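You operate a simulated robot arm through the tools that you are given. There is no shell and no other tool. Be economical: measure what you need, move in short steps, check, and stop when the job is done.

Carry out the task below with a simulated robot arm. There is one attempt and no reset: what you move stays moved.

Task
Take the white cup off the red shelf, fold the shelf up and load the orange glass.
Fine: cup on the draining board; tip the glass out into the half bowl first; push the cup rack in.

It is judged by the outcome, as a careful person would: the job done as asked, and still so three seconds after it is handed in. It fails if anything else is knocked over, pushed out of place, dropped, spilled or broken. Flat cloth is picked up by pressing the open fingertips on it (5 to 10 N) and closing them slowly along it; thin cloth reads only 2 to 8 mm in the jaws.

Robot
A 6-joint arm with a two-finger parallel gripper, fixed in place. Base frame: the origin is at the foot of the arm, x ahead of it, y to its left, z up. Units: mm, degrees, N and s.
Its first joint turns from -166.0 to 166.0 degrees. Payload 3.91 kg.
The TCP is the grasp point between the finger pads, 30 mm short of the fingertips. In the tool frame z runs along the fingers and y along their closing line. Largest opening 110 mm; finger width 20, thickness 10; the body of the gripper, 48 by 112 mm, starts 55 mm behind the TCP.
Orientation is told as [roll, pitch, yaw] about the base's x, y, z axes, in that order, counted from this pose: with the fingers straight down and closing along the base's y, the tool's x points along the base's -x, its y along +y and its z along -z.

Tools
- The arm moves only by the tool jog_arm. Its argument "targets" is a list that holds one entry, the list of rows, each a list of 7 numbers: the shift along the tool's x, y, z in mm, then the turn, a rotation vector about the tool's x, y, z in degrees, then the finger opening in mm, from 0 to 110. In form: [[[x, y, z, wx, wy, wz, hand], ...]]. A call has 1 to 20 rows; each row shifts and turns the commanded pose from where the row before left it, along the tool's axes as they then stand. A row lasts 0.2 s, in which the tool goes at most 50 mm and 8.6 degrees; a call with a longer step from one row to the next is refused whole, and so is a gripper value outside its range. Where a pose cannot be reached the arm comes as near as it can. A force on the tool above 90 N (or 10 N above the force at the start of the call, whichever is more), or a blocked arm, ends the call early, and 0.2 s more pass. The fingers move at their own pace (about 45 mm/s each) and stop on an object; they squeeze with about 34 N. The grip force told is the motor's: it shows also when the fingers shut on nothing. Time passes only in rows, and 0.2 s behind the last, so rows that do not move let the fingers close. It gives the time, the measured TCP pose, the force on the tool (base axes), the opening and the grip force at its end, in the units of the frame above (readings bear some noise).
- Cameras (640 x 400 px; columns grow to the right, rows downward): "scene" is fixed at [209.4, -494, 1369.4]; the picture's right is [0.89, -0.46, 0.00], its down [-0.23, -0.46, -0.86] and it looks along [0.39, 0.77, -0.51] (base axes); focal length 308 px, centre (320, 200). "wrist" rides on the gripper at [77, 7, -114] in the tool frame; the picture's right is [-0.09, 1.00, 0.00], its down [-0.80, -0.07, -0.59] and it looks along [-0.59, -0.05, 0.80] (tool axes); focal length 270 px, centre (320, 200). There is no depth. A picture from a camera that has moved, and an enlarged one, comes with that camera's place and axes in the base frame and with its lens. The place of the scene camera against the robot may be out by one fixed shift of up to 18 mm in any direction.
- capture(camera): a new picture of that camera. It takes no simulated time.
- move_column(by): slides the trunk up (or, below 0, down) by that many mm; the arm rides with it, the base frame stays. It gives what a move gives, with no picture.
- inspect(camera, box): a new picture of the part [left, top, right, bottom] of that camera's present view, enlarged. It takes no simulated time.
- close_job(): hands the job in; it is judged then, once.

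Work in short steps. Places have to be worked out from the pictures, the camera data and where the tool is seen: move nearer, look again, correct. Check each grasp and each placing, and mend what went wrong. You have 120 turns and 64 pictures in all, those below and enlarged ones among them. Open the gripper and draw the arm clear of the work before you hand the job in, unless the task says otherwise; then end with one line.

The tools are called after ">>>" by a JSON object that holds its "name" and its "arguments". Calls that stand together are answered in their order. jog_arm: Moves the arm, as the interface text tells. Its arguments: {"type":"object","properties":{"targets":{"type":"array","items":{"type":"array","items":{"type":"array","items":{"type":"number"}}}}},"required":["targets"]} The other tools are called the same way: move_column (by) slides the trunk up or down; capture (camera) takes a picture; inspect (camera, box) takes an enlarged picture of a part of a camera's view; close_job () hands the job in.

At the start:

```text
time: 0.0
tcp_pos: [405.8, 178.7, 1228.4]
tool_rot: [0.0, 0.0, 0.0]
contact_force: [-0.1, -0.9, 0.1]
width: 110.2
grip_force: 0.0
trunk travel left (down, up): [-575.0, 35.0]
```

scene: 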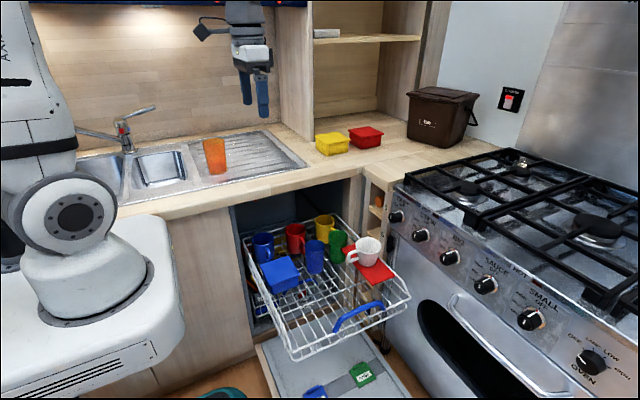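
wrist: 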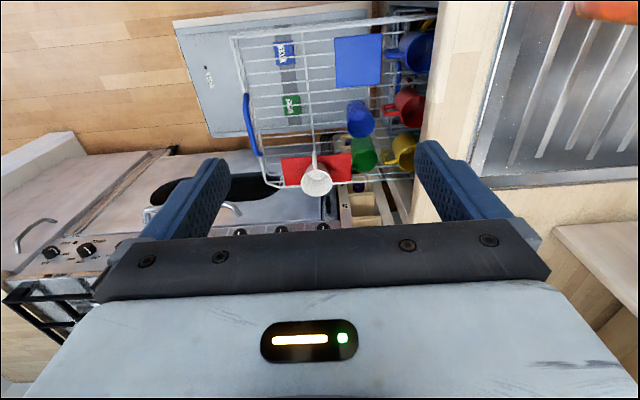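

I start by looking closer at the rack and at the sink area.

>>> {"name": "inspect", "arguments": {"camera": "scene", "box": [220, 190, 420, 370]}}

>>> {"name": "inspect", "arguments": {"camera": "scene", "box": [70, 90, 310, 220]}}

>>> {"name": "inspect", "arguments": {"camera": "wrist", "box": [200, 0, 460, 220]}}

```text
2.22 times, centred on (320, 280) of scene
camera zoom: at [209.4, -494.0, 1369.4], right [0.89, -0.46, 0.0], down [-0.23, -0.46, -0.86], along [0.39, 0.77, -0.51], focal length 684 px, centre (320, 22)
```

zoom: 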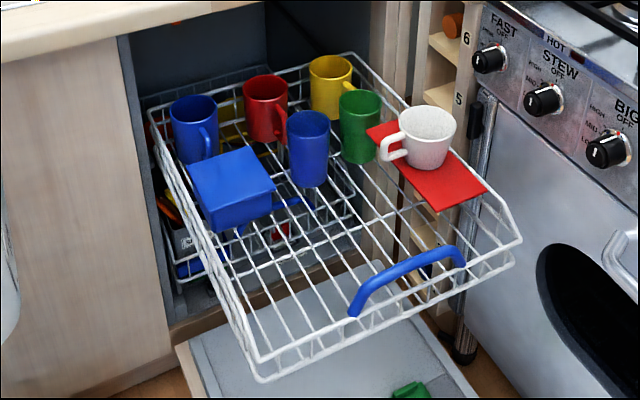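

```text
2.67 times, centred on (190, 155) of scene
camera zoom: at [209.4, -494.0, 1369.4], right [0.89, -0.46, 0.0], down [-0.23, -0.46, -0.86], along [0.39, 0.77, -0.51], focal length 821 px, centre (667, 320)
```

zoom: 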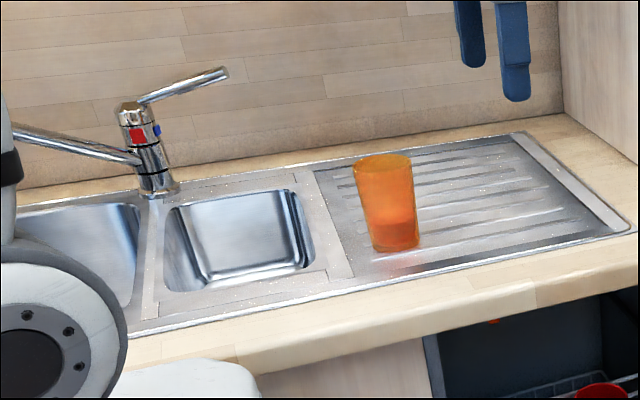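

```text
1.82 times, centred on (330, 110) of wrist
camera zoom: at [330.2, 184.9, 1341.5], right [0.09, 1.0, 0.0], down [0.8, -0.07, 0.59], along [0.59, -0.05, -0.8], focal length 491 px, centre (302, 364)
```

zoom: 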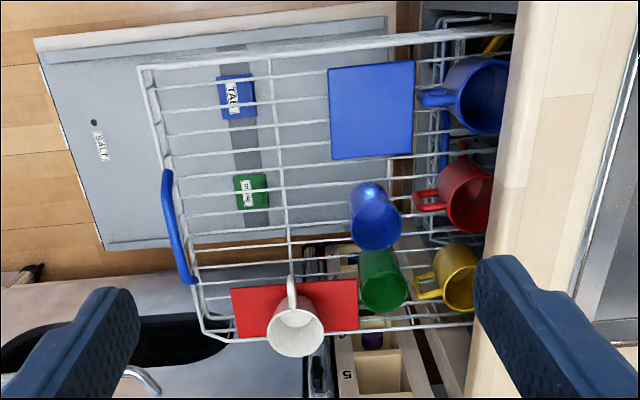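

The counter is to the left (+y), the rack is pulled out towards -y, and the cup sits at roughly (725, 140, 700). I lower the trunk and look again with the wrist camera.

>>> {"name": "move_column", "arguments": {"by": -250}}

>>> {"name": "capture", "arguments": {"camera": "wrist"}}

>>> {"name": "capture", "arguments": {"camera": "scene"}}

```text
time: 2.6
tcp_pos: [406.4, 178.6, 979.0]
tool_rot: [0.0, 0.0, 0.0]
contact_force: [0.2, 0.0, 0.1]
width: 110.0
grip_force: 0.1
trunk travel left (down, up): [-325.0, 285.0]
```

```text
58 pictures are left
camera wrist: at [330.1, 184.9, 1091.5], right [0.09, 1.0, 0.0], down [0.8, -0.07, 0.59], along [0.59, -0.05, -0.8], focal length 270 px, centre (320, 200)
```

wrist: 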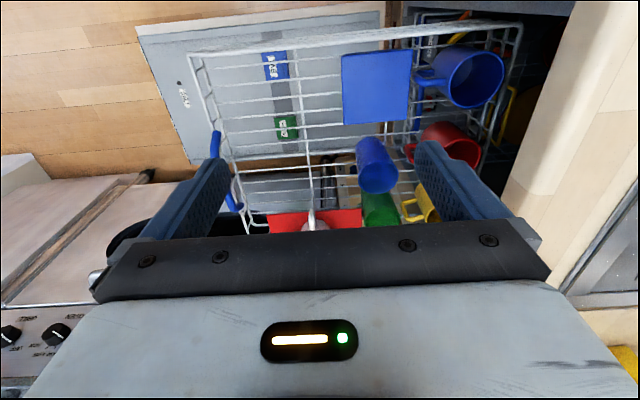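

```text
57 pictures are left
```

scene: 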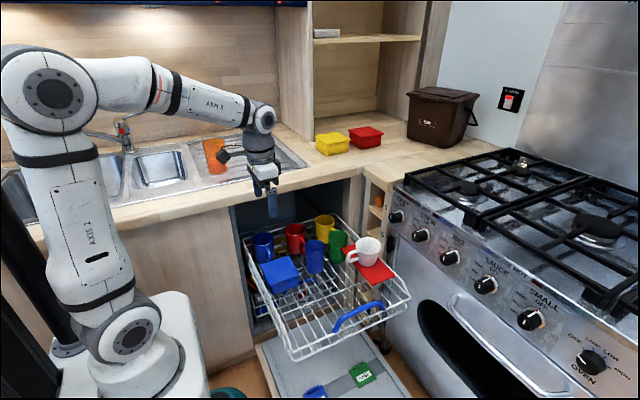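

I move over towards the cup for a closer look: +220 in x, -30 in y.

>>> {"name": "jog_arm", "arguments": {"targets": [[[-40, -6, 0, 0, 0, 0, 110], [-40, -6, 0, 0, 0, 0, 110], [-40, -6, 0, 0, 0, 0, 110], [-40, -6, 0, 0, 0, 0, 110], [-40, -6, 0, 0, 0, 0, 110]]]}}

>>> {"name": "capture", "arguments": {"camera": "wrist"}}

>>> {"name": "inspect", "arguments": {"camera": "scene", "box": [240, 160, 420, 290]}}

```text
time: 3.8
tcp_pos: [606.4, 147.0, 976.3]
tool_rot: [0.0, 0.0, 0.0]
contact_force: [-0.3, -0.4, -0.6]
width: 110.1
grip_force: 0.0
trunk travel left (down, up): [-325.0, 285.0]
```

```text
56 pictures are left
camera wrist: at [531.4, 154.6, 1089.8], right [0.09, 1.0, 0.0], down [0.8, -0.07, 0.59], along [0.59, -0.05, -0.8], focal length 270 px, centre (320, 200)
```

wrist: 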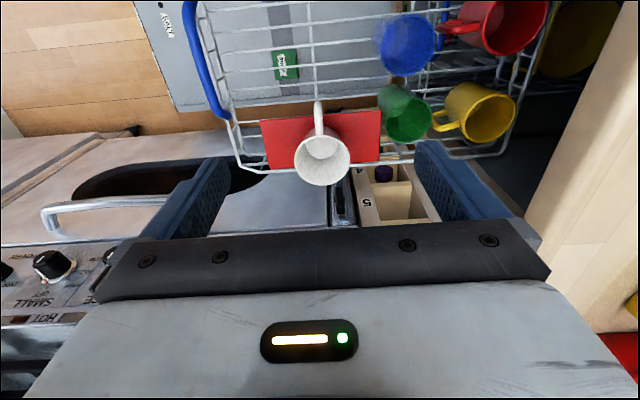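

```text
3.08 times, centred on (330, 225) of scene
camera zoom: at [209.4, -494.0, 1369.4], right [0.89, -0.46, 0.0], down [-0.23, -0.46, -0.86], along [0.39, 0.77, -0.51], focal length 947 px, centre (289, 123)
```

zoom: 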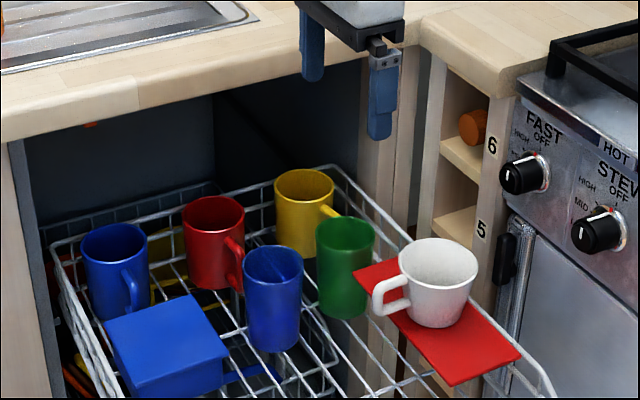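

I zoom in on the wrist view to tell how the cups stand.

>>> {"name": "inspect", "arguments": {"camera": "wrist", "box": [220, 60, 420, 200]}}

>>> {"name": "inspect", "arguments": {"camera": "wrist", "box": [360, 0, 560, 160]}}

```text
2.86 times, centred on (320, 130) of wrist
camera zoom: at [531.4, 154.6, 1089.8], right [0.09, 1.0, 0.0], down [0.8, -0.07, 0.59], along [0.59, -0.05, -0.8], focal length 772 px, centre (320, 400)
```

zoom: 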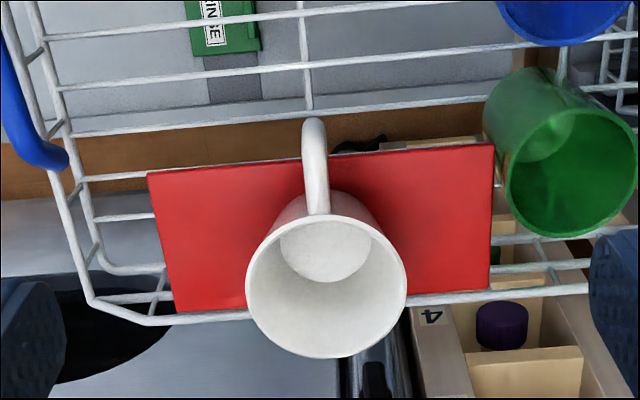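

```text
2.50 times, centred on (460, 80) of wrist
camera zoom: at [531.4, 154.6, 1089.8], right [0.09, 1.0, 0.0], down [0.8, -0.07, 0.59], along [0.59, -0.05, -0.8], focal length 676 px, centre (-30, 500)
```

zoom: 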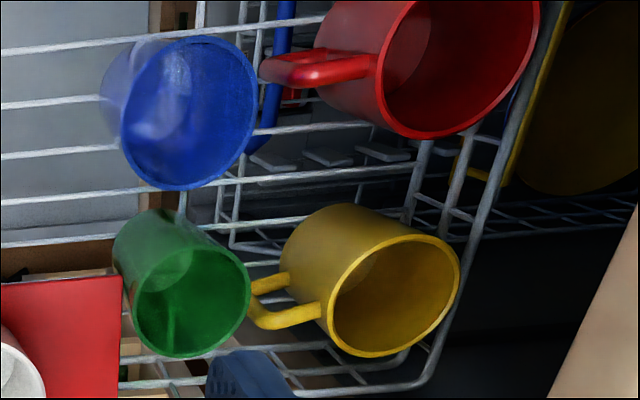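

All cups stand upright. Using the fingertips, I find the scene camera about (9, 0, 7) mm off. The cup's rim is then at about (721, 142, 734), 83 mm across, with the handle towards -x; the shelf spans x 677–770, y 42–240 at z ≈ 664. I go above the cup and look.

>>> {"name": "jog_arm", "arguments": {"targets": [[[-40, -2, 0, 0, 0, 0, 110], [-40, -2, 20, 0, 0, 0, 110], [-35, -1, 40, 0, 0, 0, 110], [0, 0, 45, 0, 0, 0, 110], [0, 0, 45, 0, 0, 0, 110], [0, 0, 15, 0, 0, 0, 110]]]}}

>>> {"name": "capture", "arguments": {"camera": "wrist"}}

>>> {"name": "inspect", "arguments": {"camera": "scene", "box": [270, 170, 430, 290]}}

```text
refused: row 3 steps farther than a row can; nothing moved
```

```text
52 pictures are left
camera wrist: at [531.4, 154.6, 1089.8], right [0.09, 1.0, 0.0], down [0.8, -0.07, 0.59], along [0.59, -0.05, -0.8], focal length 270 px, centre (320, 200)
```

wrist: 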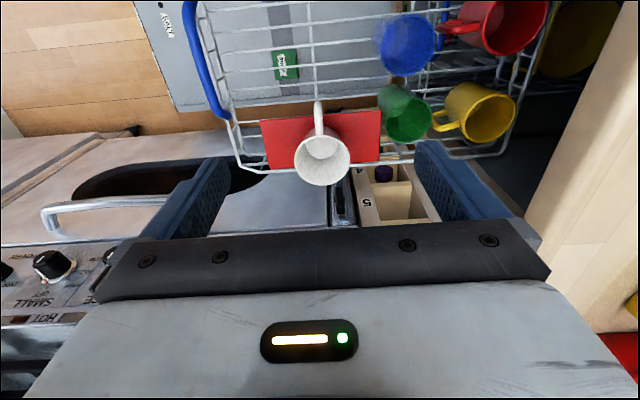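

```text
3.33 times, centred on (350, 230) of scene
camera zoom: at [209.4, -494.0, 1369.4], right [0.89, -0.46, 0.0], down [-0.23, -0.46, -0.86], along [0.39, 0.77, -0.51], focal length 1026 px, centre (220, 100)
```

zoom: 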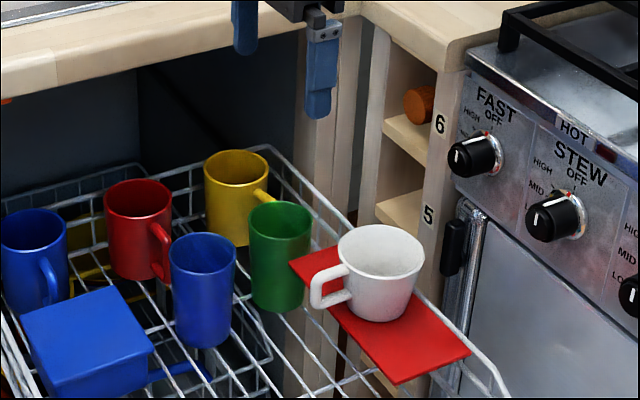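

Row 3 was too long, so nothing moved. I repeat it with shorter rows, and check the move before taking pictures.

>>> {"name": "jog_arm", "arguments": {"targets": [[[-40, -2, 0, 0, 0, 0, 110], [-40, -2, 20, 0, 0, 0, 110], [-35, -1, 30, 0, 0, 0, 110], [0, 0, 45, 0, 0, 0, 110], [0, 0, 45, 0, 0, 0, 110], [0, 0, 25, 0, 0, 0, 110]]]}}

```text
time: 5.2
tcp_pos: [720.0, 141.6, 811.1]
tool_rot: [0.0, 0.0, 0.0]
contact_force: [0.6, -0.3, -0.7]
width: 110.1
grip_force: 0.0
trunk travel left (down, up): [-325.0, 285.0]
```

The move came out as planned. I check how the cup lies between the fingers.

>>> {"name": "capture", "arguments": {"camera": "wrist"}}

```text
50 pictures are left
camera wrist: at [645.4, 149.5, 923.7], right [0.09, 1.0, 0.0], down [0.8, -0.07, 0.59], along [0.59, -0.05, -0.8], focal length 270 px, centre (320, 200)
```

wrist: 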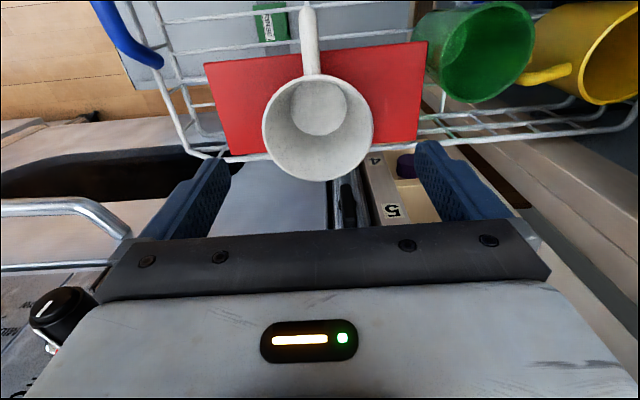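

The rim centre works out to (720, 142) at z 734, right below the TCP. I descend 85 and close.

>>> {"name": "jog_arm", "arguments": {"targets": [[[0, 0, 30, 0, 0, 0, 110], [0, 0, 30, 0, 0, 0, 110], [0, 0, 25, 0, 0, 0, 110], [0, 0, 0, 0, 0, 0, 95], [0, 0, 0, 0, 0, 0, 70], [0, 0, 0, 0, 0, 0, 70], [0, 0, 0, 0, 0, 0, 70]]]}}

>>> {"name": "capture", "arguments": {"camera": "wrist"}}

```text
time: 6.8
tcp_pos: [720.1, 143.0, 726.4]
tool_rot: [0.0, 0.0, 0.0]
contact_force: [0.0, 0.8, 0.0]
width: 88.4
grip_force: 33.8
trunk travel left (down, up): [-325.0, 285.0]
```

```text
49 pictures are left
camera wrist: at [644.3, 149.5, 839.2], right [0.09, 1.0, 0.0], down [0.8, -0.07, 0.59], along [0.59, -0.05, -0.8], focal length 270 px, centre (320, 200)
```

wrist: 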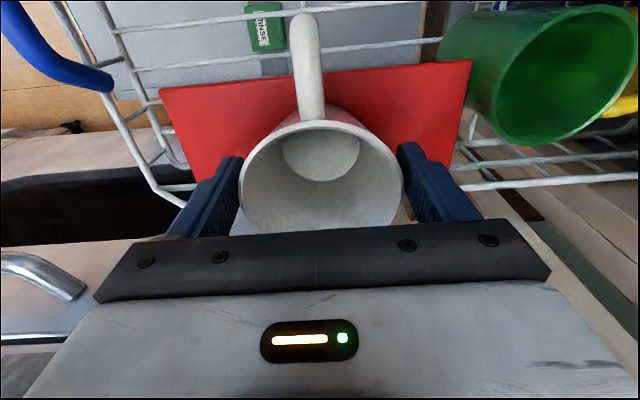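

The cup is held (88 mm, 34 N). I lift it straight up, slowly first.

>>> {"name": "jog_arm", "arguments": {"targets": [[[0, 0, -10, 0, 0, 0, 70], [0, 0, -15, 0, 0, 0, 70], [0, 0, -25, 0, 0, 0, 70], [0, 0, -30, 0, 0, 0, 70], [0, 0, -30, 0, 0, 0, 70], [0, 0, -30, 0, 0, 0, 70], [0, 0, -30, 0, 0, 0, 70], [0, 0, -30, 0, 0, 0, 70], [0, 0, -30, 0, 0, 0, 70], [0, 0, -30, 0, 0, 0, 70], [0, 0, -30, 0, 0, 0, 70]]]}}

>>> {"name": "inspect", "arguments": {"camera": "scene", "box": [130, 80, 450, 280]}}

```text
time: 9.2
tcp_pos: [722.8, 142.8, 1017.9]
tool_rot: [0.0, 0.1, 0.0]
contact_force: [-0.9, -0.1, -2.1]
width: 88.5
grip_force: 33.7
trunk travel left (down, up): [-325.0, 285.0]
```

```text
2.00 times, centred on (290, 180) of scene
camera zoom: at [209.4, -494.0, 1369.4], right [0.89, -0.46, 0.0], down [-0.23, -0.46, -0.86], along [0.39, 0.77, -0.51], focal length 616 px, centre (380, 240)
```

zoom: 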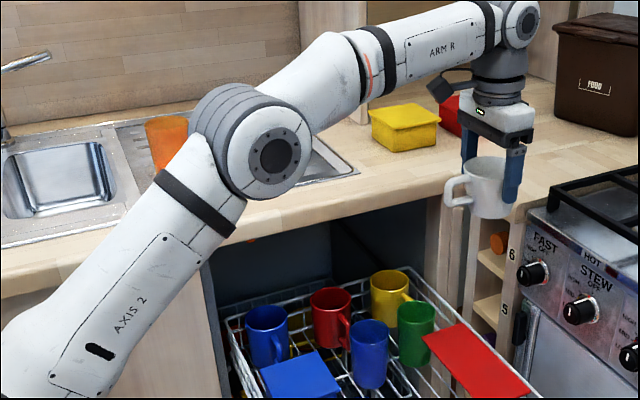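

The cup came up cleanly. I put the counter at z ≈ 913, the draining board at x 280–640, y > 447, and the glass at about (345, 545). I raise the trunk 60 and carry the cup round to about (525, 520).

>>> {"name": "move_column", "arguments": {"by": 60}}

>>> {"name": "jog_arm", "arguments": {"targets": [[[10, 35, 0, 0, 0, 0, 70], [20, 35, 0, 0, 0, 0, 70], [20, 35, 0, 0, 0, 0, 70], [20, 35, 0, 0, 0, 0, 70], [20, 35, 0, 0, 0, 0, 70], [20, 35, 0, 0, 0, 0, 70], [20, 35, 0, 0, 0, 0, 70], [20, 35, 0, 0, 0, 0, 70], [20, 35, 0, 0, 0, 0, 70], [20, 35, 0, 0, 0, 0, 70], [8, 27, 0, 0, 0, 0, 70]]]}}

>>> {"name": "capture", "arguments": {"camera": "wrist"}}

>>> {"name": "capture", "arguments": {"camera": "scene"}}

```text
time: 10.2
tcp_pos: [722.4, 142.9, 1078.1]
tool_rot: [0.0, -0.1, 0.0]
contact_force: [-1.0, 0.0, -1.7]
width: 88.7
grip_force: 34.5
trunk travel left (down, up): [-385.0, 225.0]
```

```text
time: 12.6
tcp_pos: [523.0, 520.9, 1077.7]
tool_rot: [0.0, 0.0, -0.1]
contact_force: [0.3, 0.0, -2.6]
width: 88.2
grip_force: 33.7
trunk travel left (down, up): [-385.0, 225.0]
```

```text
47 pictures are left
camera wrist: at [448.7, 528.8, 1189.9], right [0.09, 1.0, 0.0], down [0.8, -0.07, 0.59], along [0.59, -0.05, -0.8], focal length 270 px, centre (320, 200)
```

wrist: 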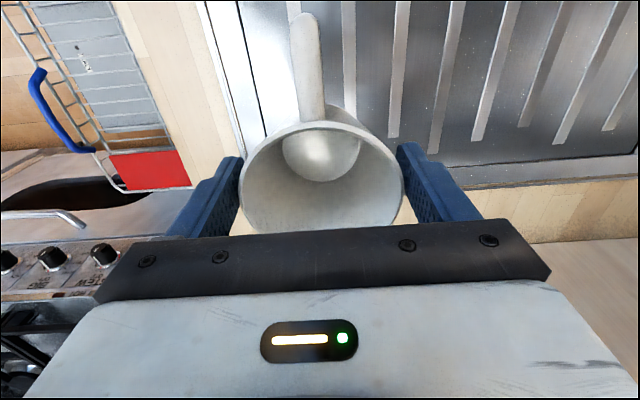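

```text
46 pictures are left
```

scene: 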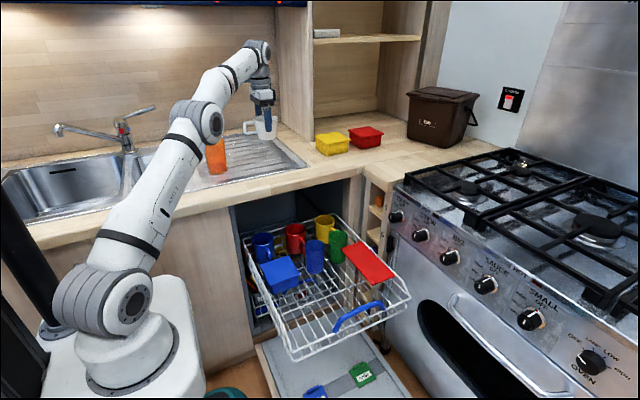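

The cup hangs level over the board. I look at the board's ribs to choose a level spot.

>>> {"name": "inspect", "arguments": {"camera": "scene", "box": [190, 80, 330, 190]}}

>>> {"name": "inspect", "arguments": {"camera": "wrist", "box": [200, 0, 480, 180]}}

```text
3.64 times, centred on (260, 135) of scene
camera zoom: at [209.4, -494.0, 1369.4], right [0.89, -0.46, 0.0], down [-0.23, -0.46, -0.86], along [0.39, 0.77, -0.51], focal length 1120 px, centre (538, 436)
```

zoom: 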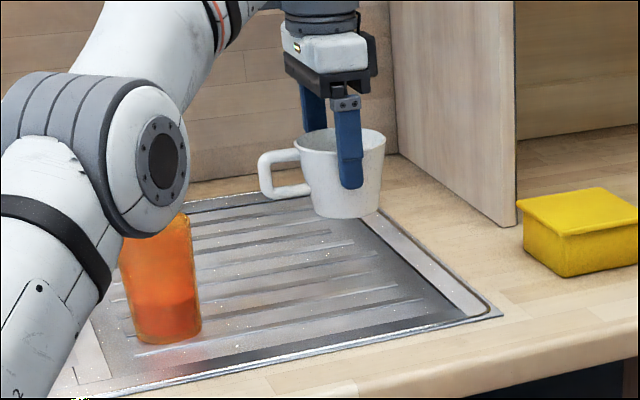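

```text
2.22 times, centred on (340, 90) of wrist
camera zoom: at [448.7, 528.8, 1189.9], right [0.09, 1.0, 0.0], down [0.8, -0.07, 0.59], along [0.59, -0.05, -0.8], focal length 601 px, centre (276, 444)
```

zoom: 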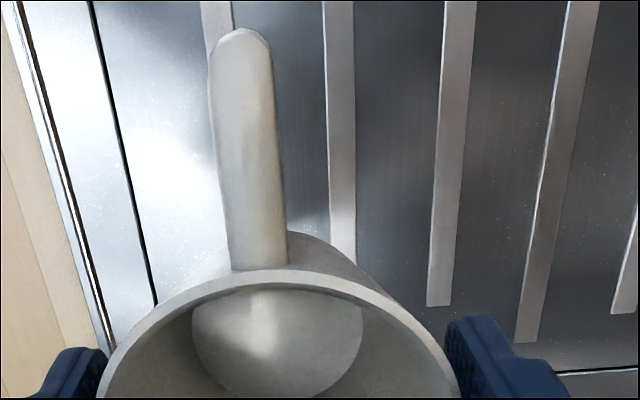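

Ribs lie at y ≈ 508 and 553, so I centre the cup at y ≈ 530 and descend to just above the board.

>>> {"name": "jog_arm", "arguments": {"targets": [[[0, 9, 15, 0, 0, 0, 70], [0, 0, 25, 0, 0, 0, 70], [0, 0, 25, 0, 0, 0, 70], [0, 0, 20, 0, 0, 0, 70], [0, 0, 0, 0, 0, 0, 70]]]}}

>>> {"name": "inspect", "arguments": {"camera": "scene", "box": [190, 80, 330, 190]}}

```text
time: 13.8
tcp_pos: [526.2, 530.8, 990.3]
tool_rot: [0.0, 0.0, 0.0]
contact_force: [-0.9, -0.2, -2.0]
width: 88.7
grip_force: 33.9
trunk travel left (down, up): [-385.0, 225.0]
```

```text
3.64 times, centred on (260, 135) of scene
camera zoom: at [209.4, -494.0, 1369.4], right [0.89, -0.46, 0.0], down [-0.23, -0.46, -0.86], along [0.39, 0.77, -0.51], focal length 1120 px, centre (538, 436)
```

zoom: 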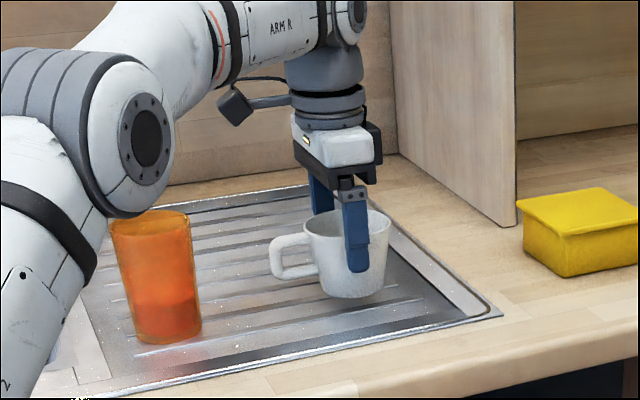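

The cup is a little above the board. I go on in small steps, watching the force.

>>> {"name": "jog_arm", "arguments": {"targets": [[[0, 0, 4, 0, 0, 0, 70], [0, 0, 4, 0, 0, 0, 70], [0, 0, 3, 0, 0, 0, 70]]]}}

```text
time: 14.6
tcp_pos: [525.3, 529.3, 982.1]
tool_rot: [0.1, 0.0, 0.0]
contact_force: [0.5, -0.6, -2.6]
width: 88.5
grip_force: 33.6
trunk travel left (down, up): [-385.0, 225.0]
```

>>> {"name": "jog_arm", "arguments": {"targets": [[[0, 0, 3, 0, 0, 0, 70], [0, 0, 2, 0, 0, 0, 70]]]}}

```text
time: 15.2
tcp_pos: [525.9, 530.5, 977.6]
tool_rot: [0.1, 0.0, 0.0]
contact_force: [-0.3, 2.4, 3.2]
width: 88.7
grip_force: 33.7
trunk travel left (down, up): [-385.0, 225.0]
```

The vertical force turned from -2.6 to +3.2 N, so contact is starting; 1.5 mm more and check.

>>> {"name": "jog_arm", "arguments": {"targets": [[[0, 0, 1.5, 0, 0, 0, 70], [0, 0, 0, 0, 0, 0, 70]]]}}

>>> {"name": "inspect", "arguments": {"camera": "scene", "box": [190, 80, 330, 190]}}

```text
time: 15.8
tcp_pos: [524.9, 529.4, 977.5]
tool_rot: [0.2, -0.1, 0.0]
contact_force: [1.6, 4.1, 12.8]
width: 88.8
grip_force: 34.1
trunk travel left (down, up): [-385.0, 225.0]
```

```text
3.64 times, centred on (260, 135) of scene
camera zoom: at [209.4, -494.0, 1369.4], right [0.89, -0.46, 0.0], down [-0.23, -0.46, -0.86], along [0.39, 0.77, -0.51], focal length 1120 px, centre (538, 436)
```

zoom: 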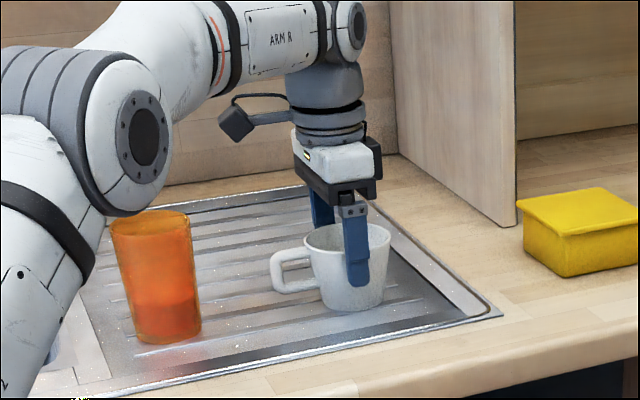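

The cup rests on the board (13 N). I back off 1 mm, release, and rise.

>>> {"name": "jog_arm", "arguments": {"targets": [[[0, 0, -1, 0, 0, 0, 88], [0, 0, 0, 0, 0, 0, 96], [0, 0, 0, 0, 0, 0, 110], [0, 0, 0, 0, 0, 0, 110], [0, 0, -20, 0, 0, 0, 110], [0, 0, -30, 0, 0, 0, 110], [0, 0, -40, 0, 0, 0, 110], [0, 0, -40, 0, 0, 0, 110]]]}}

>>> {"name": "capture", "arguments": {"camera": "wrist"}}

```text
time: 17.6
tcp_pos: [517.0, 519.2, 1100.1]
tool_rot: [-0.1, 0.1, -0.1]
contact_force: [0.1, 0.5, -1.1]
width: 110.0
grip_force: 0.0
out of reach, approached as far as the arm can: row 8
trunk travel left (down, up): [-385.0, 225.0]
```

```text
41 pictures are left
camera wrist: at [441.6, 527.5, 1212.7], right [0.09, 1.0, 0.0], down [0.8, -0.07, 0.59], along [0.59, -0.05, -0.8], focal length 270 px, centre (320, 200)
```

wrist: 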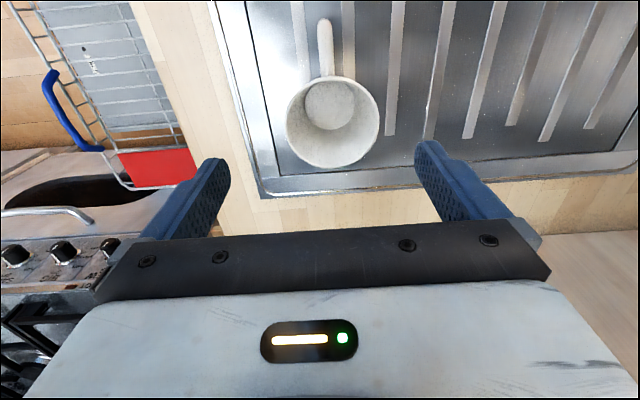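

The cup stands well between the ribs. Next the shelf: I will put closed fingers nearly horizontally under its free edge (x 677). The hand has to turn 180° first so that the camera body is on top. I move back over the rack at height first.

>>> {"name": "jog_arm", "arguments": {"targets": [[[4, -35, 0, 0, 0, 0, 80], [4, -40, 0, 0, 0, 0, 50], [4, -40, 0, 0, 0, 0, 20], [4, -40, 0, 0, 0, 0, 0], [4, -40, 0, 0, 0, 0, 0], [4, -40, 0, 0, 0, 0, 0], [4, -40, 0, 0, 0, 0, 0], [4, -40, 0, 0, 0, 0, 0], [4, -40, 0, 0, 0, 0, 0], [4, -40, 0, 0, 0, 0, 0]]]}}

>>> {"name": "jog_arm", "arguments": {"targets": [[[0, 0, 0, 0, 0, 8.5, 0], [0, 0, 0, 0, 0, 8.5, 0], [0, 0, 0, 0, 0, 8.5, 0], [0, 0, 0, 0, 0, 8.5, 0], [0, 0, 0, 0, 0, 8.5, 0], [0, 0, 0, 0, 0, 8.5, 0], [0, 0, 0, 0, 0, 8.5, 0], [0, 0, 0, 0, 0, 8.5, 0], [0, 0, 0, 0, 0, 8.5, 0], [0, 0, 0, 0, 0, 8.5, 0], [0, 0, 0, 0, 0, 8.5, 0]]]}}

```text
time: 19.8
tcp_pos: [475.2, 122.7, 1100.6]
tool_rot: [-0.1, 0.1, 0.0]
contact_force: [-0.4, 0.6, -0.4]
width: 0.0
grip_force: 34.1
trunk travel left (down, up): [-385.0, 225.0]
```

```text
time: 22.2
tcp_pos: [475.0, 123.9, 1098.9]
tool_rot: [0.0, -0.1, -93.8]
contact_force: [-0.7, -0.1, 0.2]
width: 0.1
grip_force: 34.2
trunk travel left (down, up): [-385.0, 225.0]
```

>>> {"name": "jog_arm", "arguments": {"targets": [[[0, 0, 0, 0, 0, 8.6, 0], [0, 0, 0, 0, 0, 8.6, 0], [0, 0, 0, 0, 0, 8.6, 0], [0, 0, 0, 0, 0, 8.6, 0], [0, 0, 0, 0, 0, 8.6, 0], [0, 0, 0, 0, 0, 8.6, 0], [0, 0, 0, 0, 0, 8.6, 0], [0, 0, 0, 0, 0, 8.6, 0], [0, 0, 0, 0, 0, 8.6, 0], [0, 0, 0, 0, 0, 8.6, 0]]]}}

>>> {"name": "jog_arm", "arguments": {"targets": [[[0, 0, 0, 0, 8.5, 0, 0], [0, 0, 0, 0, 8.5, 0, 0], [0, 0, 0, 0, 8.5, 0, 0], [0, 0, 0, 0, 8.5, 0, 0], [0, 0, 0, 0, 8.5, 0, 0], [0, 0, 0, 0, 8.5, 0, 0], [0, 0, 0, 0, 8.5, 0, 0], [0, 0, 0, 0, 8.5, 0, 0], [0, 0, 0, 0, 7, 0, 0]]]}}

>>> {"name": "capture", "arguments": {"camera": "scene"}}

```text
time: 24.4
tcp_pos: [484.5, -30.4, 1090.5]
tool_rot: [-1.3, 0.2, -177.9]
contact_force: [0.2, 0.1, 0.1]
width: 0.0
grip_force: 33.6
out of reach, approached as far as the arm can: row 8, 9, 10
trunk travel left (down, up): [-385.0, 225.0]
```

```text
time: 26.4
tcp_pos: [484.6, -34.7, 1087.6]
tool_rot: [-0.9, 70.7, -178.4]
contact_force: [-0.2, -0.8, 1.0]
width: 0.1
grip_force: 34.3
out of reach, approached as far as the arm can: row 1, 8
trunk travel left (down, up): [-385.0, 225.0]
```

```text
40 pictures are left
```

scene: 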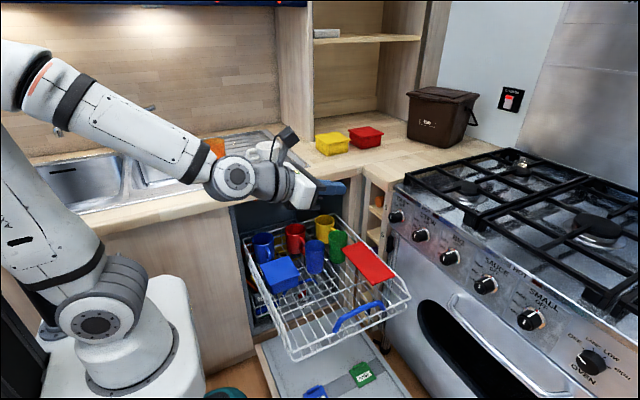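

The hand's last joint reached its limit at yaw -178 (y drifted to -35, well in the air). I turn the hand back 20° about the vertical; fingers pointing 20° off +x still serve.

>>> {"name": "jog_arm", "arguments": {"targets": [[[0, 0, 0, 6.44, 0, -1.73, 0], [0, 0, 0, 6.44, 0, -1.73, 0], [0, 0, 0, 6.44, 0, -1.73, 0], [0, 0, 0, 0, 0, 0, 0], [0, 0, 0, 0, 0, 0, 0]]]}}

```text
time: 27.6
tcp_pos: [484.6, -34.3, 1089.4]
tool_rot: [-6.9, 71.3, -164.6]
contact_force: [-0.3, 0.4, 0.1]
width: 0.0
grip_force: 34.1
trunk travel left (down, up): [-385.0, 225.0]
```

Fingers now point about 23° off +x and 18° below level. I give 8° more yaw for joint margin, move to the approach spot (618, 100) at height, then lower the trunk.

>>> {"name": "jog_arm", "arguments": {"targets": [[[0, 0, 0, 7.6, -0.3, -2.5, 0], [11.2, -9.9, 34.6, 0, 0, 0, 0], [11.2, -9.9, 34.6, 0, 0, 0, 0], [11.2, -9.9, 34.6, 0, 0, 0, 0], [11.2, -9.9, 34.6, 0, 0, 0, 0], [11.2, -9.9, 34.6, 0, 0, 0, 0]]]}}

>>> {"name": "move_column", "arguments": {"by": -330}}

>>> {"name": "capture", "arguments": {"camera": "scene"}}

>>> {"name": "capture", "arguments": {"camera": "wrist"}}

```text
time: 29.0
tcp_pos: [618.6, 98.2, 1088.5]
tool_rot: [-7.1, 71.3, -156.8]
contact_force: [0.2, -0.5, 0.8]
width: 0.4
grip_force: 34.0
trunk travel left (down, up): [-385.0, 225.0]
```

```text
time: 32.2
tcp_pos: [617.6, 97.9, 759.8]
tool_rot: [-7.1, 71.3, -156.8]
contact_force: [0.5, -0.6, 0.1]
width: 0.0
grip_force: 34.1
trunk travel left (down, up): [-55.0, 555.0]
```

```text
39 pictures are left
```

scene: 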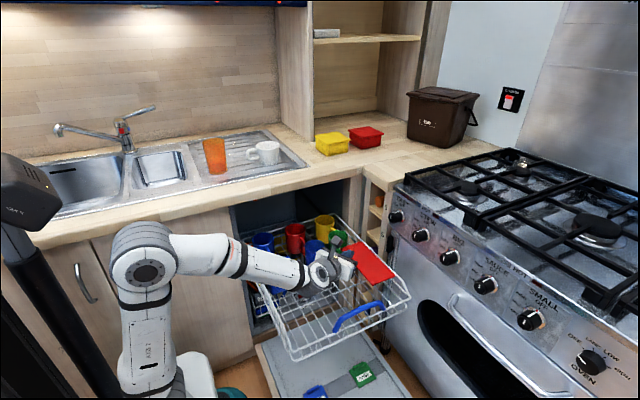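

```text
38 pictures are left
camera wrist: at [551.6, 45.5, 866.5], right [0.47, -0.87, -0.12], down [-0.76, -0.33, -0.57], along [0.46, 0.36, -0.81], focal length 270 px, centre (320, 200)
```

wrist: 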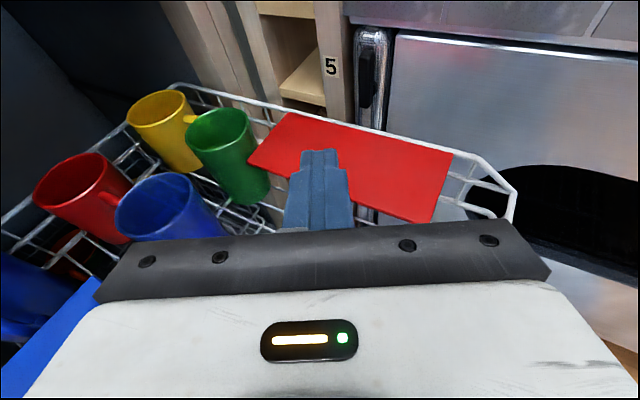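

The geometry agrees (free edge x ≈ 680). I descend 118 in two parts, watching the force.

>>> {"name": "jog_arm", "arguments": {"targets": [[[-20, 0.8, 6.7, 0, 0, 0, 0], [-20, 0.8, 6.7, 0, 0, 0, 0], [-20, 0.8, 6.7, 0, 0, 0, 0], [-20, 0.8, 6.7, 0, 0, 0, 0]]]}}

>>> {"name": "inspect", "arguments": {"camera": "scene", "box": [220, 190, 420, 350]}}

```text
time: 33.2
tcp_pos: [618.5, 97.8, 674.3]
tool_rot: [-7.1, 71.2, -156.7]
contact_force: [0.5, 0.1, -0.5]
width: 0.2
grip_force: 33.8
trunk travel left (down, up): [-55.0, 555.0]
```

```text
2.50 times, centred on (320, 270) of scene
camera zoom: at [209.4, -494.0, 1369.4], right [0.89, -0.46, 0.0], down [-0.23, -0.46, -0.86], along [0.39, 0.77, -0.51], focal length 770 px, centre (320, 25)
```

zoom: 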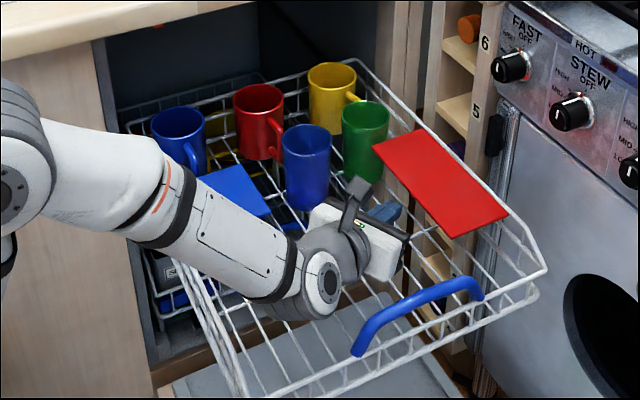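

Clear all round; 33 mm more down, then check.

>>> {"name": "jog_arm", "arguments": {"targets": [[[-12, 0.5, 4, 0, 0, 0, 0], [-12, 0.5, 4, 0, 0, 0, 0], [-7, 0.3, 2.4, 0, 0, 0, 0]]]}}

>>> {"name": "capture", "arguments": {"camera": "wrist"}}

```text
time: 34.0
tcp_pos: [617.6, 96.5, 642.1]
tool_rot: [-7.0, 71.3, -156.7]
contact_force: [-0.5, 0.2, 0.4]
width: 0.0
grip_force: 33.8
trunk travel left (down, up): [-55.0, 555.0]
```

```text
36 pictures are left
camera wrist: at [552.0, 45.4, 748.7], right [0.47, -0.87, -0.12], down [-0.76, -0.33, -0.57], along [0.46, 0.36, -0.81], focal length 270 px, centre (320, 200)
```

wrist: 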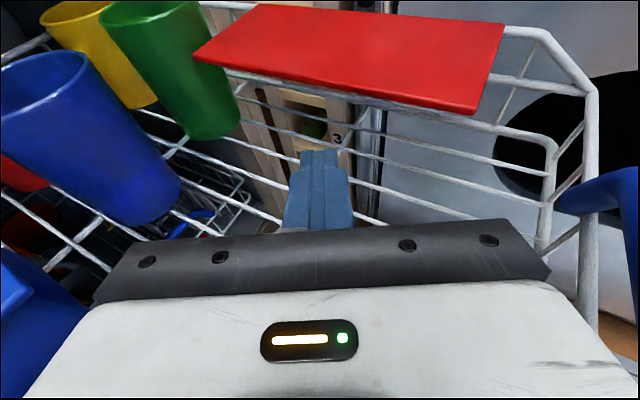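

The fingertips are below the shelf's edge. I slide them 70 mm forward underneath it.

>>> {"name": "jog_arm", "arguments": {"targets": [[[7.4, -0.4, 22.1, 0, 0, 0, 0], [7.4, -0.4, 22.1, 0, 0, 0, 0], [7.4, -0.4, 22.1, 0, 0, 0, 0]]]}}

>>> {"name": "capture", "arguments": {"camera": "wrist"}}

```text
time: 34.8
tcp_pos: [678.9, 133.6, 641.4]
tool_rot: [-7.2, 71.3, -156.9]
contact_force: [0.1, 0.4, 0.4]
width: 0.0
grip_force: 34.0
trunk travel left (down, up): [-55.0, 555.0]
```

```text
35 pictures are left
camera wrist: at [612.4, 82.6, 749.8], right [0.47, -0.87, -0.12], down [-0.76, -0.33, -0.57], along [0.46, 0.36, -0.81], focal length 270 px, centre (320, 200)
```

wrist: 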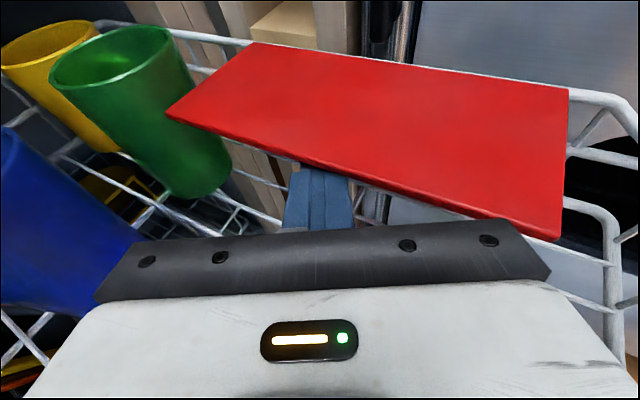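

The fingers are under the shelf. I lift 75 mm slowly and look.

>>> {"name": "jog_arm", "arguments": {"targets": [[[11.85, -0.5, -4, 0, 0, 0, 0], [11.85, -0.5, -4, 0, 0, 0, 0], [11.85, -0.5, -4, 0, 0, 0, 0], [11.85, -0.5, -4, 0, 0, 0, 0], [11.85, -0.5, -4, 0, 0, 0, 0], [11.85, -0.5, -4, 0, 0, 0, 0]]]}}

>>> {"name": "capture", "arguments": {"camera": "wrist"}}

```text
time: 36.2
tcp_pos: [678.0, 133.1, 716.5]
tool_rot: [-7.1, 71.3, -156.8]
contact_force: [1.3, -0.4, -0.6]
width: 0.0
grip_force: 34.2
trunk travel left (down, up): [-55.0, 555.0]
```

```text
34 pictures are left
camera wrist: at [612.6, 81.4, 824.5], right [0.47, -0.87, -0.12], down [-0.76, -0.33, -0.57], along [0.46, 0.36, -0.81], focal length 270 px, centre (320, 200)
```

wrist: 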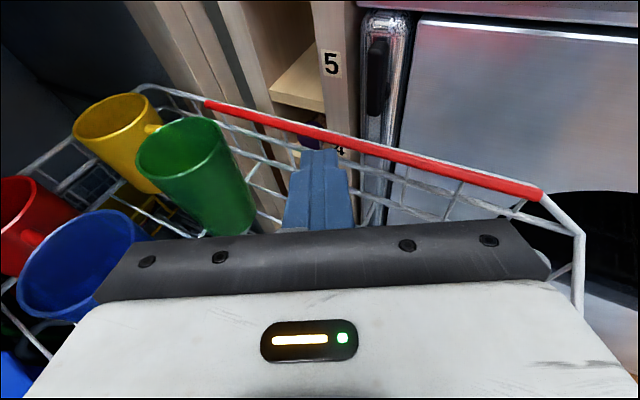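

The shelf is seen edge-on from the camera, i.e. raised about 40–45°. I carry on along the arc towards upright.

>>> {"name": "jog_arm", "arguments": {"targets": [[[11.2, 2.6, 1.7, 0, 0, 0, 0], [11.2, 2.6, 1.7, 0, 0, 0, 0], [9.1, 4.8, 6.1, 0, 0, 0, 0], [9.1, 4.8, 6.1, 0, 0, 0, 0], [3.9, 5, 7.9, 0, 0, 0, 0], [3.9, 5, 7.9, 0, 0, 0, 0], [0, 0, 0, 0, 0, 0, 0]]]}}

>>> {"name": "capture", "arguments": {"camera": "wrist"}}

>>> {"name": "inspect", "arguments": {"camera": "scene", "box": [220, 190, 420, 350]}}

```text
time: 37.8
tcp_pos: [728.8, 131.7, 751.5]
tool_rot: [-7.1, 71.3, -156.8]
contact_force: [0.0, -0.1, 0.9]
width: 0.0
grip_force: 33.6
trunk travel left (down, up): [-55.0, 555.0]
```

```text
33 pictures are left
camera wrist: at [663.5, 80.6, 859.3], right [0.47, -0.87, -0.12], down [-0.76, -0.33, -0.57], along [0.46, 0.36, -0.81], focal length 270 px, centre (320, 200)
```

wrist: 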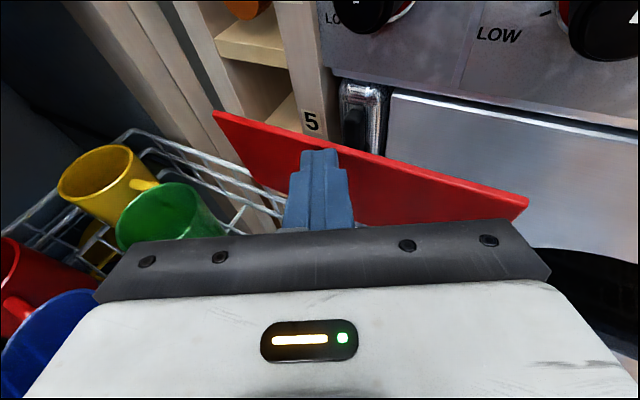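

```text
2.50 times, centred on (320, 270) of scene
camera zoom: at [209.4, -494.0, 1369.4], right [0.89, -0.46, 0.0], down [-0.23, -0.46, -0.86], along [0.39, 0.77, -0.51], focal length 770 px, centre (320, 25)
```

zoom: 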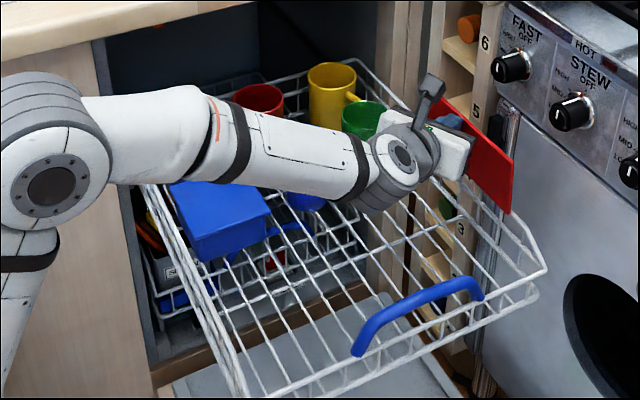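

The shelf stands at roughly 80°. I push it on in small steps to bring it fully upright.

>>> {"name": "jog_arm", "arguments": {"targets": [[[1.5, 2.5, 4.1, 0, 0, 0, 0], [1.5, 2.5, 4.1, 0, 0, 0, 0], [0, 0, 0, 0, 0, 0, 0]]]}}

>>> {"name": "jog_arm", "arguments": {"targets": [[[1.2, 2, 3.3, 0, 0, 0, 0], [1.2, 2, 3.3, 0, 0, 0, 0], [0, 0, 0, 0, 0, 0, 0]]]}}

>>> {"name": "capture", "arguments": {"camera": "wrist"}}

```text
time: 38.6
tcp_pos: [737.9, 134.4, 752.7]
tool_rot: [-6.9, 71.3, -156.7]
contact_force: [-31.6, 1.7, -2.3]
width: 0.0
grip_force: 33.9
trunk travel left (down, up): [-55.0, 555.0]
```

```text
time: 39.4
tcp_pos: [742.1, 134.7, 753.8]
tool_rot: [-6.9, 71.4, -156.4]
contact_force: [-82.6, 1.1, -3.6]
width: 0.2
grip_force: 34.1
trunk travel left (down, up): [-55.0, 555.0]
```

```text
31 pictures are left
camera wrist: at [676.0, 82.6, 861.1], right [0.47, -0.87, -0.12], down [-0.75, -0.33, -0.57], along [0.46, 0.36, -0.81], focal length 270 px, centre (320, 200)
```

wrist: 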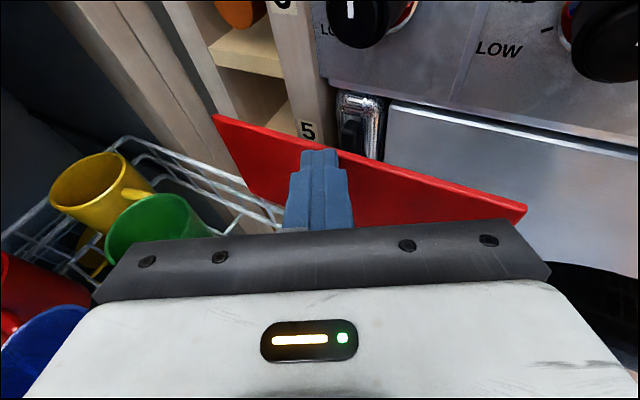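

It meets its stop (83 N). I draw the hand back and check whether the shelf stays up.

>>> {"name": "jog_arm", "arguments": {"targets": [[[-2.4, -4, -6.6, 0, 0, 0, 0], [-1.5, -2.5, -4.1, 0, 0, 0, 0], [-3, -5, -8.2, 0, 0, 0, 0], [-4.4, -7.5, -12.2, 0, 0, 0, 0], [0, 0, 0, 0, 0, 0, 0]]]}}

>>> {"name": "capture", "arguments": {"camera": "wrist"}}

```text
time: 40.6
tcp_pos: [710.6, 133.3, 750.7]
tool_rot: [-7.2, 71.2, -156.8]
contact_force: [-0.2, -0.7, 0.8]
width: 0.2
grip_force: 33.7
trunk travel left (down, up): [-55.0, 555.0]
```

```text
30 pictures are left
camera wrist: at [643.7, 80.7, 858.9], right [0.47, -0.87, -0.12], down [-0.76, -0.33, -0.57], along [0.46, 0.36, -0.81], focal length 270 px, centre (320, 200)
```

wrist: 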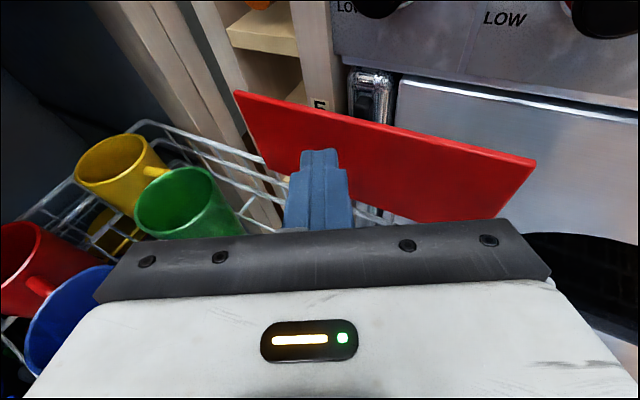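

The shelf stays up by itself. Now the glass: I will grip it from the side, camera on top, so I can pour by rolling the hand. First up with the trunk, then turn 47° about the vertical and move round to in front of the glass at height.

>>> {"name": "move_column", "arguments": {"by": 330}}

>>> {"name": "jog_arm", "arguments": {"targets": [[[0, 0, 0, 7.4, -0.3, -2.5, 0], [0, 0, 0, 7.4, -0.3, -2.5, 0], [0, 0, 0, 7.4, -0.3, -2.5, 0], [0, 0, 0, 7.4, -0.3, -2.5, 0], [0, 0, 0, 7.4, -0.3, -2.5, 0], [0, 0, 0, 7.4, -0.3, -2.5, 0]]]}}

>>> {"name": "jog_arm", "arguments": {"targets": [[[4.5, -40.6, 18.5, 0, 0, 0, 0], [4.5, -40.6, 18.5, 0, 0, 0, 0], [4.5, -40.6, 18.5, 0, 0, 0, 0], [4.5, -40.6, 18.5, 0, 0, 0, 0], [4.5, -40.6, 18.5, 0, 0, 0, 30], [4.5, -40.6, 18.5, 0, 0, 0, 60], [4.5, -40.6, 18.5, 0, 0, 0, 90], [4.5, -40.6, 18.5, 0, 0, 0, 110], [4.5, -40.6, 18.5, 0, 0, 0, 110], [4.5, -40.6, 18.5, 0, 0, 0, 110], [4.5, -40.6, 18.5, 0, 0, 0, 110]]]}}

>>> {"name": "capture", "arguments": {"camera": "wrist"}}

>>> {"name": "capture", "arguments": {"camera": "scene"}}

```text
time: 43.9
tcp_pos: [709.6, 132.4, 1082.3]
tool_rot: [-7.1, 71.3, -156.8]
contact_force: [0.0, -0.6, 0.0]
width: 0.3
grip_force: 33.5
trunk travel left (down, up): [-385.0, 225.0]
```

```text
time: 45.3
tcp_pos: [711.2, 130.5, 1081.4]
tool_rot: [-6.9, 71.2, -109.6]
contact_force: [0.5, -0.1, 0.1]
width: 0.0
grip_force: 34.1
trunk travel left (down, up): [-385.0, 225.0]
```

```text
time: 47.7
tcp_pos: [320.5, 440.2, 1082.2]
tool_rot: [-6.7, 71.4, -109.6]
contact_force: [0.0, 0.3, -0.1]
width: 109.8
grip_force: 0.0
trunk travel left (down, up): [-385.0, 225.0]
```

```text
29 pictures are left
camera wrist: at [312.9, 355.4, 1189.4], right [0.96, -0.25, -0.12], down [-0.28, -0.78, -0.57], along [0.05, 0.58, -0.81], focal length 270 px, centre (320, 200)
```

wrist: 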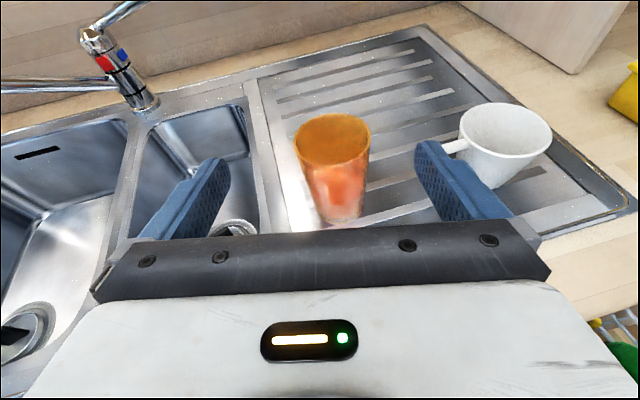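

```text
28 pictures are left
```

scene: 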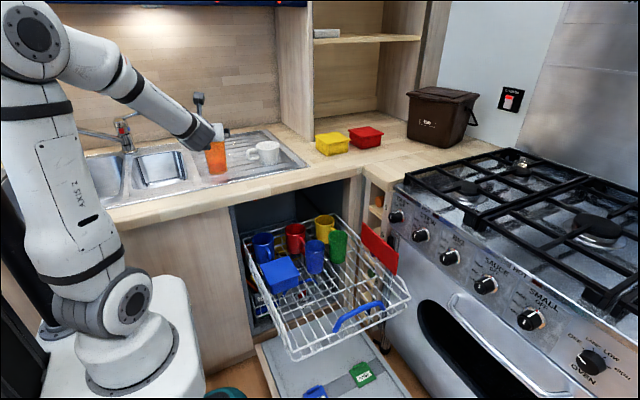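

The shelf is up in the scene view. The wrist picture puts the glass axis at about (350, 532), rim ~66–70 mm across. I lower the hand in front of it to z ≈ 968 with the opening at 96.

>>> {"name": "jog_arm", "arguments": {"targets": [[[-21.6, 2.5, 7.3, 0, 0, 0, 96], [-21.6, 2.5, 7.3, 0, 0, 0, 96], [-21.6, 2.5, 7.3, 0, 0, 0, 96], [-21.6, 2.5, 7.3, 0, 0, 0, 96], [-21.6, 2.5, 7.3, 0, 0, 0, 96], [0, 0, 0, 0, 0, 0, 96]]]}}

>>> {"name": "capture", "arguments": {"camera": "wrist"}}

```text
time: 49.1
tcp_pos: [330.3, 435.9, 967.4]
tool_rot: [-6.6, 71.3, -109.5]
contact_force: [0.7, 0.8, 0.4]
width: 95.8
grip_force: 0.1
trunk travel left (down, up): [-385.0, 225.0]
```

```text
27 pictures are left
camera wrist: at [323.2, 350.6, 1074.5], right [0.96, -0.25, -0.12], down [-0.28, -0.78, -0.57], along [0.05, 0.58, -0.81], focal length 270 px, centre (320, 200)
```

wrist: 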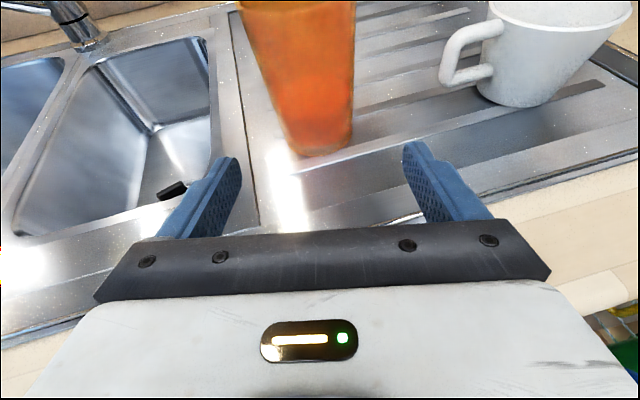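

The glass base is centred at (350, 528), dead ahead. I advance 95 mm and check before closing.

>>> {"name": "jog_arm", "arguments": {"targets": [[[6, -0.2, 18, 0, 0, 0, 96], [6, -0.2, 18, 0, 0, 0, 96], [6, -0.2, 18, 0, 0, 0, 96], [6, -0.2, 18, 0, 0, 0, 96], [6, -0.2, 18, 0, 0, 0, 96]]]}}

>>> {"name": "capture", "arguments": {"camera": "wrist"}}

```text
time: 50.3
tcp_pos: [351.4, 528.5, 966.4]
tool_rot: [-6.7, 71.3, -109.7]
contact_force: [0.4, 0.0, -0.1]
width: 95.8
grip_force: 0.1
trunk travel left (down, up): [-385.0, 225.0]
```

```text
26 pictures are left
camera wrist: at [343.7, 444.5, 1073.7], right [0.96, -0.25, -0.12], down [-0.28, -0.78, -0.57], along [0.05, 0.58, -0.81], focal length 270 px, centre (320, 200)
```

wrist: 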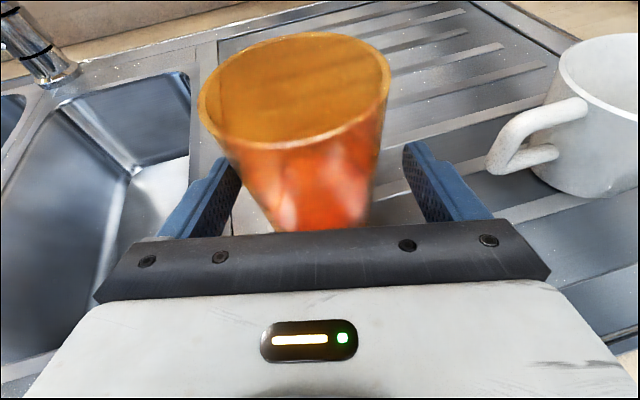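

The glass stands centred between the fingers. I close.

>>> {"name": "jog_arm", "arguments": {"targets": [[[0, 0, 0, 0, 0, 0, 84], [0, 0, 0, 0, 0, 0, 74], [0, 0, 0, 0, 0, 0, 66], [0, 0, 0, 0, 0, 0, 58], [0, 0, 0, 0, 0, 0, 50], [0, 0, 0, 0, 0, 0, 45], [0, 0, 0, 0, 0, 0, 45]]]}}

>>> {"name": "capture", "arguments": {"camera": "wrist"}}

```text
time: 51.9
tcp_pos: [351.5, 528.1, 966.0]
tool_rot: [-6.7, 71.3, -109.6]
contact_force: [-0.6, 0.9, 0.6]
width: 67.7
grip_force: 34.2
trunk travel left (down, up): [-385.0, 225.0]
```

```text
25 pictures are left
camera wrist: at [343.4, 444.3, 1073.9], right [0.96, -0.25, -0.12], down [-0.28, -0.78, -0.57], along [0.05, 0.58, -0.81], focal length 270 px, centre (320, 200)
```

wrist: 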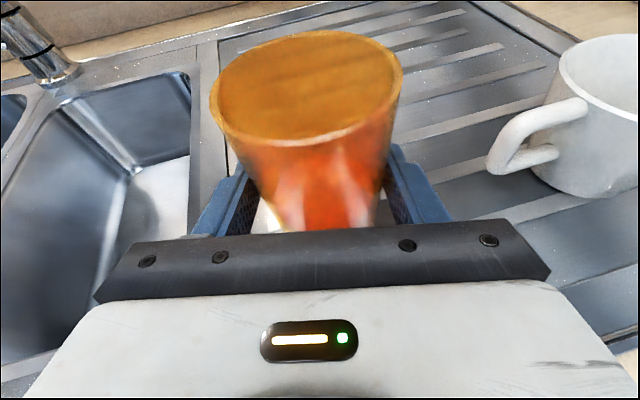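

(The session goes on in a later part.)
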